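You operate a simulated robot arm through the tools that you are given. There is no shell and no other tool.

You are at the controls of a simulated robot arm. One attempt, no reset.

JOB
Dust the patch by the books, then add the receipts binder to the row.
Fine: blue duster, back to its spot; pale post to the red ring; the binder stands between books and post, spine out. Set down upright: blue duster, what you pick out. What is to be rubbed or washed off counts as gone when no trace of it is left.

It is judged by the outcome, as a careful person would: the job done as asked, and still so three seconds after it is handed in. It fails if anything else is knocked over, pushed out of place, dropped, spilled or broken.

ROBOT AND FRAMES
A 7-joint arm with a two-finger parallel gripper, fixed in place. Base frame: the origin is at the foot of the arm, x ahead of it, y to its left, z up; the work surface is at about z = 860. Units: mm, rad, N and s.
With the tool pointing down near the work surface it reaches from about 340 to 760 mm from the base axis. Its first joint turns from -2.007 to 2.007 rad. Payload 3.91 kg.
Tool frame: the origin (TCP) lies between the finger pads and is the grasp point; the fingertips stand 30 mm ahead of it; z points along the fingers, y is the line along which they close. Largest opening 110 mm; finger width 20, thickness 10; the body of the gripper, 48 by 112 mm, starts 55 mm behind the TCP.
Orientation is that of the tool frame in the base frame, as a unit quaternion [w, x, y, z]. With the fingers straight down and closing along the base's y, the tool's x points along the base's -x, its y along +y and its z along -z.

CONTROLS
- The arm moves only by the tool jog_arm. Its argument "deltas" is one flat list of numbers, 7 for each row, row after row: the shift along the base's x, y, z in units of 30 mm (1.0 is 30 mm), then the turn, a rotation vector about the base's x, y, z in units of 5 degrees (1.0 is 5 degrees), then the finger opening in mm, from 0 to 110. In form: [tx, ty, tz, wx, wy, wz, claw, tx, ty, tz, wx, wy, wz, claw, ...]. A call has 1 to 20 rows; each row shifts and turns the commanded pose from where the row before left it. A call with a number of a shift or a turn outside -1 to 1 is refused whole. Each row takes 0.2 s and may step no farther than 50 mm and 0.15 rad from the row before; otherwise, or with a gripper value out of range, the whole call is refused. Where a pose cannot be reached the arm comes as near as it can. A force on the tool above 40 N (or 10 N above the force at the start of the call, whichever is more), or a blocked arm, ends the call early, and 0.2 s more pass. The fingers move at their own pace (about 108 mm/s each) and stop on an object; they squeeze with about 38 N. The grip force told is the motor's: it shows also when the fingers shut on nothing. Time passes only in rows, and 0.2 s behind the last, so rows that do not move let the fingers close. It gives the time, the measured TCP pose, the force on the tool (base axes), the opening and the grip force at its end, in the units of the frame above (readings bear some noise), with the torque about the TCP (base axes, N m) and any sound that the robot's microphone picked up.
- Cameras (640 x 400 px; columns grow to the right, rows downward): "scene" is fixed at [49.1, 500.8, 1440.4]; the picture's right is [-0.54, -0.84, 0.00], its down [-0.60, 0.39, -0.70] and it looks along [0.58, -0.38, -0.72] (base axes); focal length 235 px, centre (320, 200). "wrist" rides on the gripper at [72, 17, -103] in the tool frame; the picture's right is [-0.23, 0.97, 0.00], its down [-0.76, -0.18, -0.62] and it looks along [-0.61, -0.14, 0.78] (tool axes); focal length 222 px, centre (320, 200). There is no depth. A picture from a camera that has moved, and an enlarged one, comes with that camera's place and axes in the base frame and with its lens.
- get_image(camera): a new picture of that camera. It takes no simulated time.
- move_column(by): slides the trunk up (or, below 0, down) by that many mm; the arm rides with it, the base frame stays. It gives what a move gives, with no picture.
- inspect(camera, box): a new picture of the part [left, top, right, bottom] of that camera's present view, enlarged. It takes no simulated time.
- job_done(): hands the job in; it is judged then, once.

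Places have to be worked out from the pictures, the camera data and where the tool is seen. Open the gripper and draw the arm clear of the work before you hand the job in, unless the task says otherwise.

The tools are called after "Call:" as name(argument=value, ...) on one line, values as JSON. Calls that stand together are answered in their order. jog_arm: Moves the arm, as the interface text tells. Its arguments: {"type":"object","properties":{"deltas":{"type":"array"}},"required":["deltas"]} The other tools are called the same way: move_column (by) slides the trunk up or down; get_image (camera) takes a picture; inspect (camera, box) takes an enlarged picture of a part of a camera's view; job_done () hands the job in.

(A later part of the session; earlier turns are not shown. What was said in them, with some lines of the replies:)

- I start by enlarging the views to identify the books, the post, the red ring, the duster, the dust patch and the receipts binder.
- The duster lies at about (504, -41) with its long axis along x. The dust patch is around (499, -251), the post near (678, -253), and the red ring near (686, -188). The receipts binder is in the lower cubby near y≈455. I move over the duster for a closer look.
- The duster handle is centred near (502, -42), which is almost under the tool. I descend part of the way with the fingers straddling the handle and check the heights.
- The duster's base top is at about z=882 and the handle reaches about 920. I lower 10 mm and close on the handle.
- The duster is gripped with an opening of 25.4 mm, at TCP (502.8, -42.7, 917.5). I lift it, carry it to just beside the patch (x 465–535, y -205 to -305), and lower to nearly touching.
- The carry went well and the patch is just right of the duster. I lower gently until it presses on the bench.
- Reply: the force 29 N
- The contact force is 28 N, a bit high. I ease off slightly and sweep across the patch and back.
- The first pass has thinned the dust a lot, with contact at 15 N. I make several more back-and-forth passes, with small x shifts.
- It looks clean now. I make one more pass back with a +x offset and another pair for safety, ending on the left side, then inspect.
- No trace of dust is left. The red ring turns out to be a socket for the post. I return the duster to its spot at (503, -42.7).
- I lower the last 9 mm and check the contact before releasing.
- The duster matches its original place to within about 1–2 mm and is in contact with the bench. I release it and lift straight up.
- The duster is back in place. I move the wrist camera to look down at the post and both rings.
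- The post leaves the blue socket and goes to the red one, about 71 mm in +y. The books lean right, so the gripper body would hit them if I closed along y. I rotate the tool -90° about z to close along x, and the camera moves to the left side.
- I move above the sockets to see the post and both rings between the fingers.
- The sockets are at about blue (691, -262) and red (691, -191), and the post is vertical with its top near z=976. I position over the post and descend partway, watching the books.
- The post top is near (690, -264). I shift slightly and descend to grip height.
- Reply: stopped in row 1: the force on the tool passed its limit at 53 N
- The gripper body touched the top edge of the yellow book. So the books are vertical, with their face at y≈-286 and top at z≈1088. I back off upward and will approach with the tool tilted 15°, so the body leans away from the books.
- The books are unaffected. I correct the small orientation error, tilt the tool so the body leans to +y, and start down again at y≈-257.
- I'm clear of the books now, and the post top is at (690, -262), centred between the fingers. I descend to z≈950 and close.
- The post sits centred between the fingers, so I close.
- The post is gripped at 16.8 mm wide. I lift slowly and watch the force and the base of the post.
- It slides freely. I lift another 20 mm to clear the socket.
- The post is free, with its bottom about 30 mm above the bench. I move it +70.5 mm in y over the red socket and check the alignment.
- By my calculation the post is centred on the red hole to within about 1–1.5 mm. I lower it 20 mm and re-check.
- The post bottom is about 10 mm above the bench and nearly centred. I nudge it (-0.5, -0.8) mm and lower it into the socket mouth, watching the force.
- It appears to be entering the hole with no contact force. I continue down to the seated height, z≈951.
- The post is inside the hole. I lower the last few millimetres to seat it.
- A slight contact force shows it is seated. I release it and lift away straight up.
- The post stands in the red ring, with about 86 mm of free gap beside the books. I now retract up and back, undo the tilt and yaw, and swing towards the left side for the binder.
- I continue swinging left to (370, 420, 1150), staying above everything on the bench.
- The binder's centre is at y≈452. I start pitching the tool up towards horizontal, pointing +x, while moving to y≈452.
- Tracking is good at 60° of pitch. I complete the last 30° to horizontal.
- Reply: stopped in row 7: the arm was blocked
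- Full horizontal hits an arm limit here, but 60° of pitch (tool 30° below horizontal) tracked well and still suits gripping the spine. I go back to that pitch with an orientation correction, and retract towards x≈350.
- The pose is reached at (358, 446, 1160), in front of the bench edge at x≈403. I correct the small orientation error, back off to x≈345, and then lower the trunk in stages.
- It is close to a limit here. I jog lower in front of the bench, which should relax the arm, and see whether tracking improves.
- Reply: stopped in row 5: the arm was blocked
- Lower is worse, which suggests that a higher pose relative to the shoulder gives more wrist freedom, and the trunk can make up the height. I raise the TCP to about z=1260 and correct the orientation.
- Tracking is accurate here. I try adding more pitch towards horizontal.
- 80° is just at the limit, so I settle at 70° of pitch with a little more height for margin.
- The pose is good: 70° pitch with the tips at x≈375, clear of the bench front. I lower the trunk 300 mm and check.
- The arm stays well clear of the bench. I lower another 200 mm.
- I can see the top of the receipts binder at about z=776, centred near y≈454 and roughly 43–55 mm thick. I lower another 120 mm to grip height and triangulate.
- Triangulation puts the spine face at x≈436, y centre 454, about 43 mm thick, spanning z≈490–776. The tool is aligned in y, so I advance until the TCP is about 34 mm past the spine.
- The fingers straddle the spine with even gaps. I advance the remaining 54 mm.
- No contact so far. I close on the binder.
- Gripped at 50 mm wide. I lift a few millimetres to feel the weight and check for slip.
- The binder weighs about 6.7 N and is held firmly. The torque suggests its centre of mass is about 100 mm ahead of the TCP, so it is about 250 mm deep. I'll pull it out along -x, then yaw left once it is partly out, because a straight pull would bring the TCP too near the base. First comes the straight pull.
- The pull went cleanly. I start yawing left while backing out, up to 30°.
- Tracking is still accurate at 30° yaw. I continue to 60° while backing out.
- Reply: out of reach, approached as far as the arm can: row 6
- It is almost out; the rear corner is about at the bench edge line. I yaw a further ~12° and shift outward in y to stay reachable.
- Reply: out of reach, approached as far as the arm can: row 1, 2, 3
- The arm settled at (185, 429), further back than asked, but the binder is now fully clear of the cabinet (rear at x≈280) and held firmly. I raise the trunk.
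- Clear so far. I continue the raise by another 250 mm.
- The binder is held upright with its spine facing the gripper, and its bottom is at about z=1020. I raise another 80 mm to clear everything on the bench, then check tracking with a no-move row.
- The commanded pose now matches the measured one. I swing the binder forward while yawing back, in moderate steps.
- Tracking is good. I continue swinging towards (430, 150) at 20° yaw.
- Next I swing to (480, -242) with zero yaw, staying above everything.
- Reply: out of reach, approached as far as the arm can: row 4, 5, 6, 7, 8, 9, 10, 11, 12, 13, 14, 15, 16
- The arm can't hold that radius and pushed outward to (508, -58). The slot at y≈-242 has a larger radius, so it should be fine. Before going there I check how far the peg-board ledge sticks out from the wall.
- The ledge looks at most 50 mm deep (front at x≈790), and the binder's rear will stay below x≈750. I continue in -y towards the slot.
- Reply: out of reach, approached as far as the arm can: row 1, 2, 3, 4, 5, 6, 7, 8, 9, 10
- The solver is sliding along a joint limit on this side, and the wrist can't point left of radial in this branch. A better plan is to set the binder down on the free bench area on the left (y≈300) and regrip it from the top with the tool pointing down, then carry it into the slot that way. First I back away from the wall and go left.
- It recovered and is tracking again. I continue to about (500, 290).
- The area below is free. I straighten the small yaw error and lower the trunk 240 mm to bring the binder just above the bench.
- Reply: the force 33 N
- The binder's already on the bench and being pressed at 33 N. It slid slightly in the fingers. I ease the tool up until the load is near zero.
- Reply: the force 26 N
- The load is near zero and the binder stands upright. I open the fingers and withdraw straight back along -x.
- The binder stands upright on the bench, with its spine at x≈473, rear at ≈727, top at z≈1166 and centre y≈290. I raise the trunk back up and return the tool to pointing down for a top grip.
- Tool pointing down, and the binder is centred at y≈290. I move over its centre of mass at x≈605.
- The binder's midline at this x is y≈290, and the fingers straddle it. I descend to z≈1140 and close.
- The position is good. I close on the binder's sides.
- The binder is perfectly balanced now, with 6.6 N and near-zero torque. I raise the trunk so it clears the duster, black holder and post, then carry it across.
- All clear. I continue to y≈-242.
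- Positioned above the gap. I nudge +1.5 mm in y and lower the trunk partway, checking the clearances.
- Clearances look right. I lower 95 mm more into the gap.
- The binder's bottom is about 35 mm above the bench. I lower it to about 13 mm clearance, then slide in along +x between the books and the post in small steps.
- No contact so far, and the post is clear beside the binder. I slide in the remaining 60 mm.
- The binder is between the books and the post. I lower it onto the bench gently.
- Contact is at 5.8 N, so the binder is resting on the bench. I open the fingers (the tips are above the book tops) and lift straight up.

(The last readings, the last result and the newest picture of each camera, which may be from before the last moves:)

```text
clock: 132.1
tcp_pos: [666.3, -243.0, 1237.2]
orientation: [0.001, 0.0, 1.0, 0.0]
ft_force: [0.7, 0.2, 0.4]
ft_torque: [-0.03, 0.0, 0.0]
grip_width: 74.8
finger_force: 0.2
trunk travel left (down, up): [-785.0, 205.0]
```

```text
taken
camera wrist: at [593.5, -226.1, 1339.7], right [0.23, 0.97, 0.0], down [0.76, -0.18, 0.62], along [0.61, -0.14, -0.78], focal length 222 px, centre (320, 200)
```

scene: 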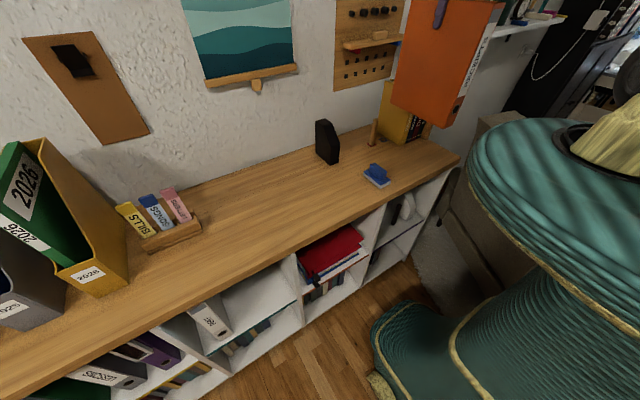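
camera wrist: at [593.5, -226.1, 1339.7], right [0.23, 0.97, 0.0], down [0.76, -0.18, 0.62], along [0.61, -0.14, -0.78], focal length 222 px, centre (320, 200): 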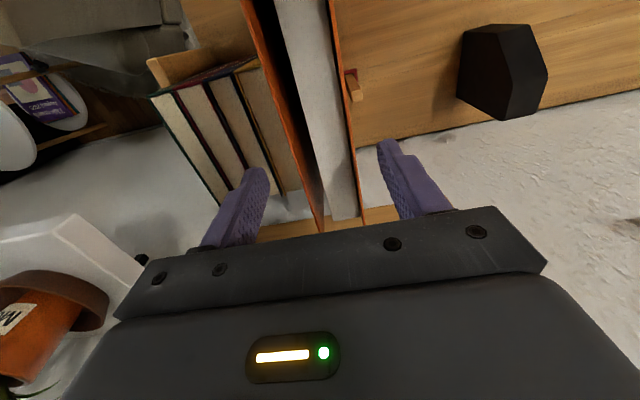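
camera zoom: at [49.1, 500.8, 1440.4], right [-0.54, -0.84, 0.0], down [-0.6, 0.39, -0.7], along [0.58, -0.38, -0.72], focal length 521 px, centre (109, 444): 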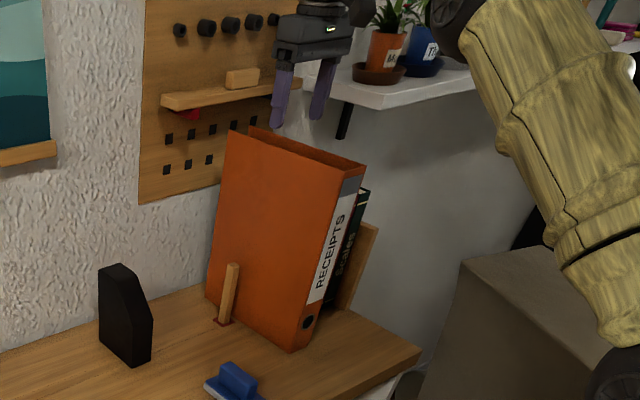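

The binder stands upright with its spine out, between books and post. I draw the arm back and clear, then check everything.

Call:
jog_arm(deltas=[0, 0, 0.8, 0, 0, 0, 75, -0.9, 0, 0.2, 0, 0, 0, 75, -0.9, 0.3, 0, 0, 0, 0, 75, -0.9, 0.9, 0, 0, 0, 0, 75, -0.9, 0.9, 0, 0, 0, 0, 75, -0.9, 0.9, 0, 0, 0, 0, 75, -0.9, 0.9, 0, 0, 0, 0, 75, -0.9, 0.9, 0, 0, 0, 0, 75, 0, 0.9, 0, 0, 0, 0, 75, 0, 0.9, 0, 0, 0, 0, 75, 0, 0, 0, 0, 0, 0, 75])

Call:
get_image(camera="scene")

Call:
inspect(camera="scene", box=[320, 60, 480, 200])

Call:
get_image(camera="wrist")

```text
clock: 134.5
tcp_pos: [477.3, -43.0, 1264.0]
orientation: [0.0, 0.0, 1.0, -0.001]
ft_force: [0.1, -0.2, 0.8]
ft_torque: [0.0, -0.01, 0.0]
grip_width: 75.0
finger_force: 0.0
out of reach, approached as far as the arm can: row 1
trunk travel left (down, up): [-785.0, 205.0]
```

```text
taken
```

scene: 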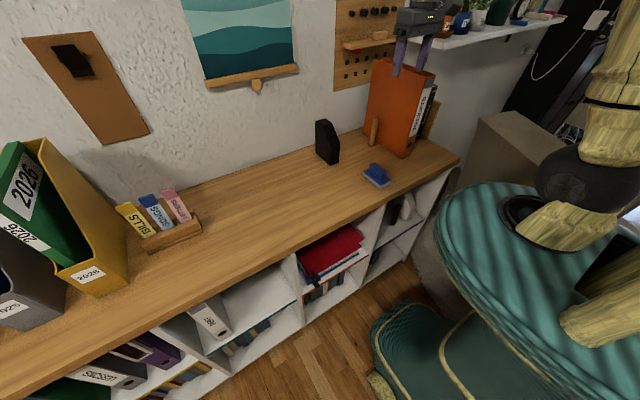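

```text
2.86 times, centred on (400, 130) of scene
camera zoom: at [49.1, 500.8, 1440.4], right [-0.54, -0.84, 0.0], down [-0.6, 0.39, -0.7], along [0.58, -0.38, -0.72], focal length 670 px, centre (91, 400)
```

zoom: 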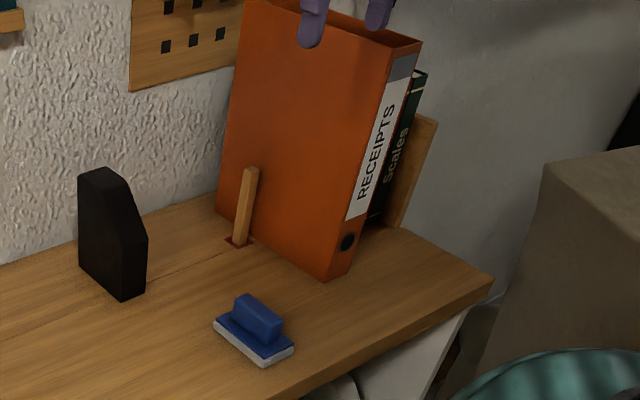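

```text
taken
camera wrist: at [404.2, -27.3, 1367.8], right [0.23, 0.97, 0.0], down [0.76, -0.18, 0.62], along [0.61, -0.14, -0.78], focal length 222 px, centre (320, 200)
```

wrist: 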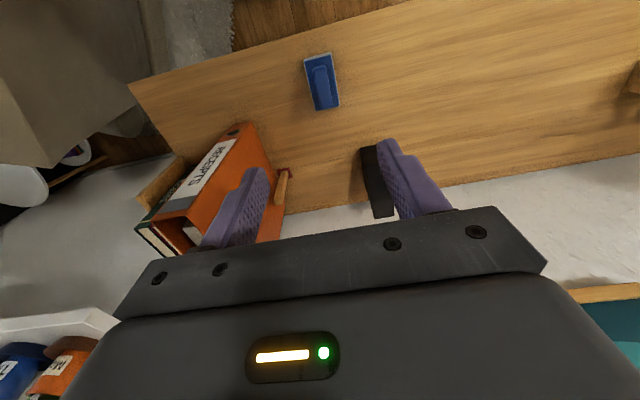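

Everything is in place. As a last check I enlarge the formerly dusty area and the binder and post.

Call:
inspect(camera="wrist", box=[120, 50, 360, 230])

Call:
inspect(camera="scene", box=[380, 110, 470, 180])

```text
2.22 times, centred on (240, 140) of wrist
camera zoom: at [404.2, -27.3, 1367.8], right [0.23, 0.97, 0.0], down [0.76, -0.18, 0.62], along [0.61, -0.14, -0.78], focal length 494 px, centre (498, 333)
```

zoom: 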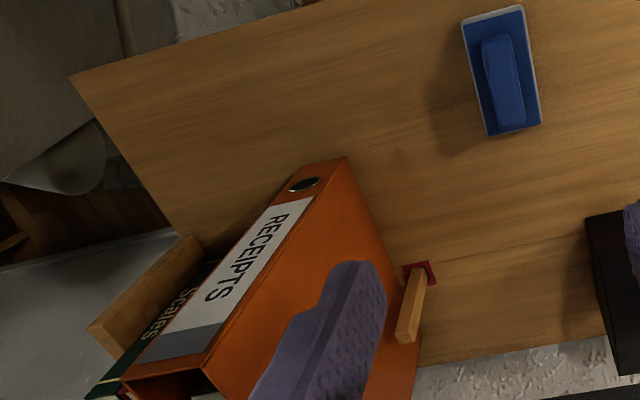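

```text
5.71 times, centred on (425, 145) of scene
camera zoom: at [49.1, 500.8, 1440.4], right [-0.54, -0.84, 0.0], down [-0.6, 0.39, -0.7], along [0.58, -0.38, -0.72], focal length 1341 px, centre (-280, 514)
```

zoom: 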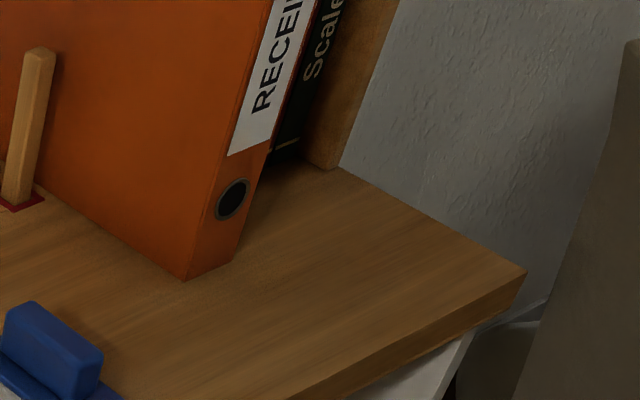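

No dust remains, and the duster is back on its spot. The post stands in the red ring and the binder stands upright between books and post with its spine out. The gripper is open and clear, so I hand in the job.

Call:
job_done()

```text
The job is handed in.
```

The job is done and handed in; the result of the judging hasn't come back. In the last pictures:

- **Dust:** no trace of the patch by the books is left.
- **Blue duster:** it is upright on its own spot, within about 2 mm of where it started.
- **Pale post:** it stands in the red ring.
- **Receipts binder:** it stands upright between the books and the post, spine out. The spine sits about 70 mm further forward than the book spines, because the binder is too deep for the wall behind to let it line up.

**What went less smoothly:**
- **Book contact:** the gripper touched the top edge of the yellow book once, at about 53 N. The books did not visibly move.
- **Extra set-down:** the arm could not reach the gap with the first grip on the binder. I set it down on the free part of the bench, pressing at about 33 N for a moment, and picked it up again from the top.

Nothing was knocked over or dropped. The gripper is open and clear of the work.
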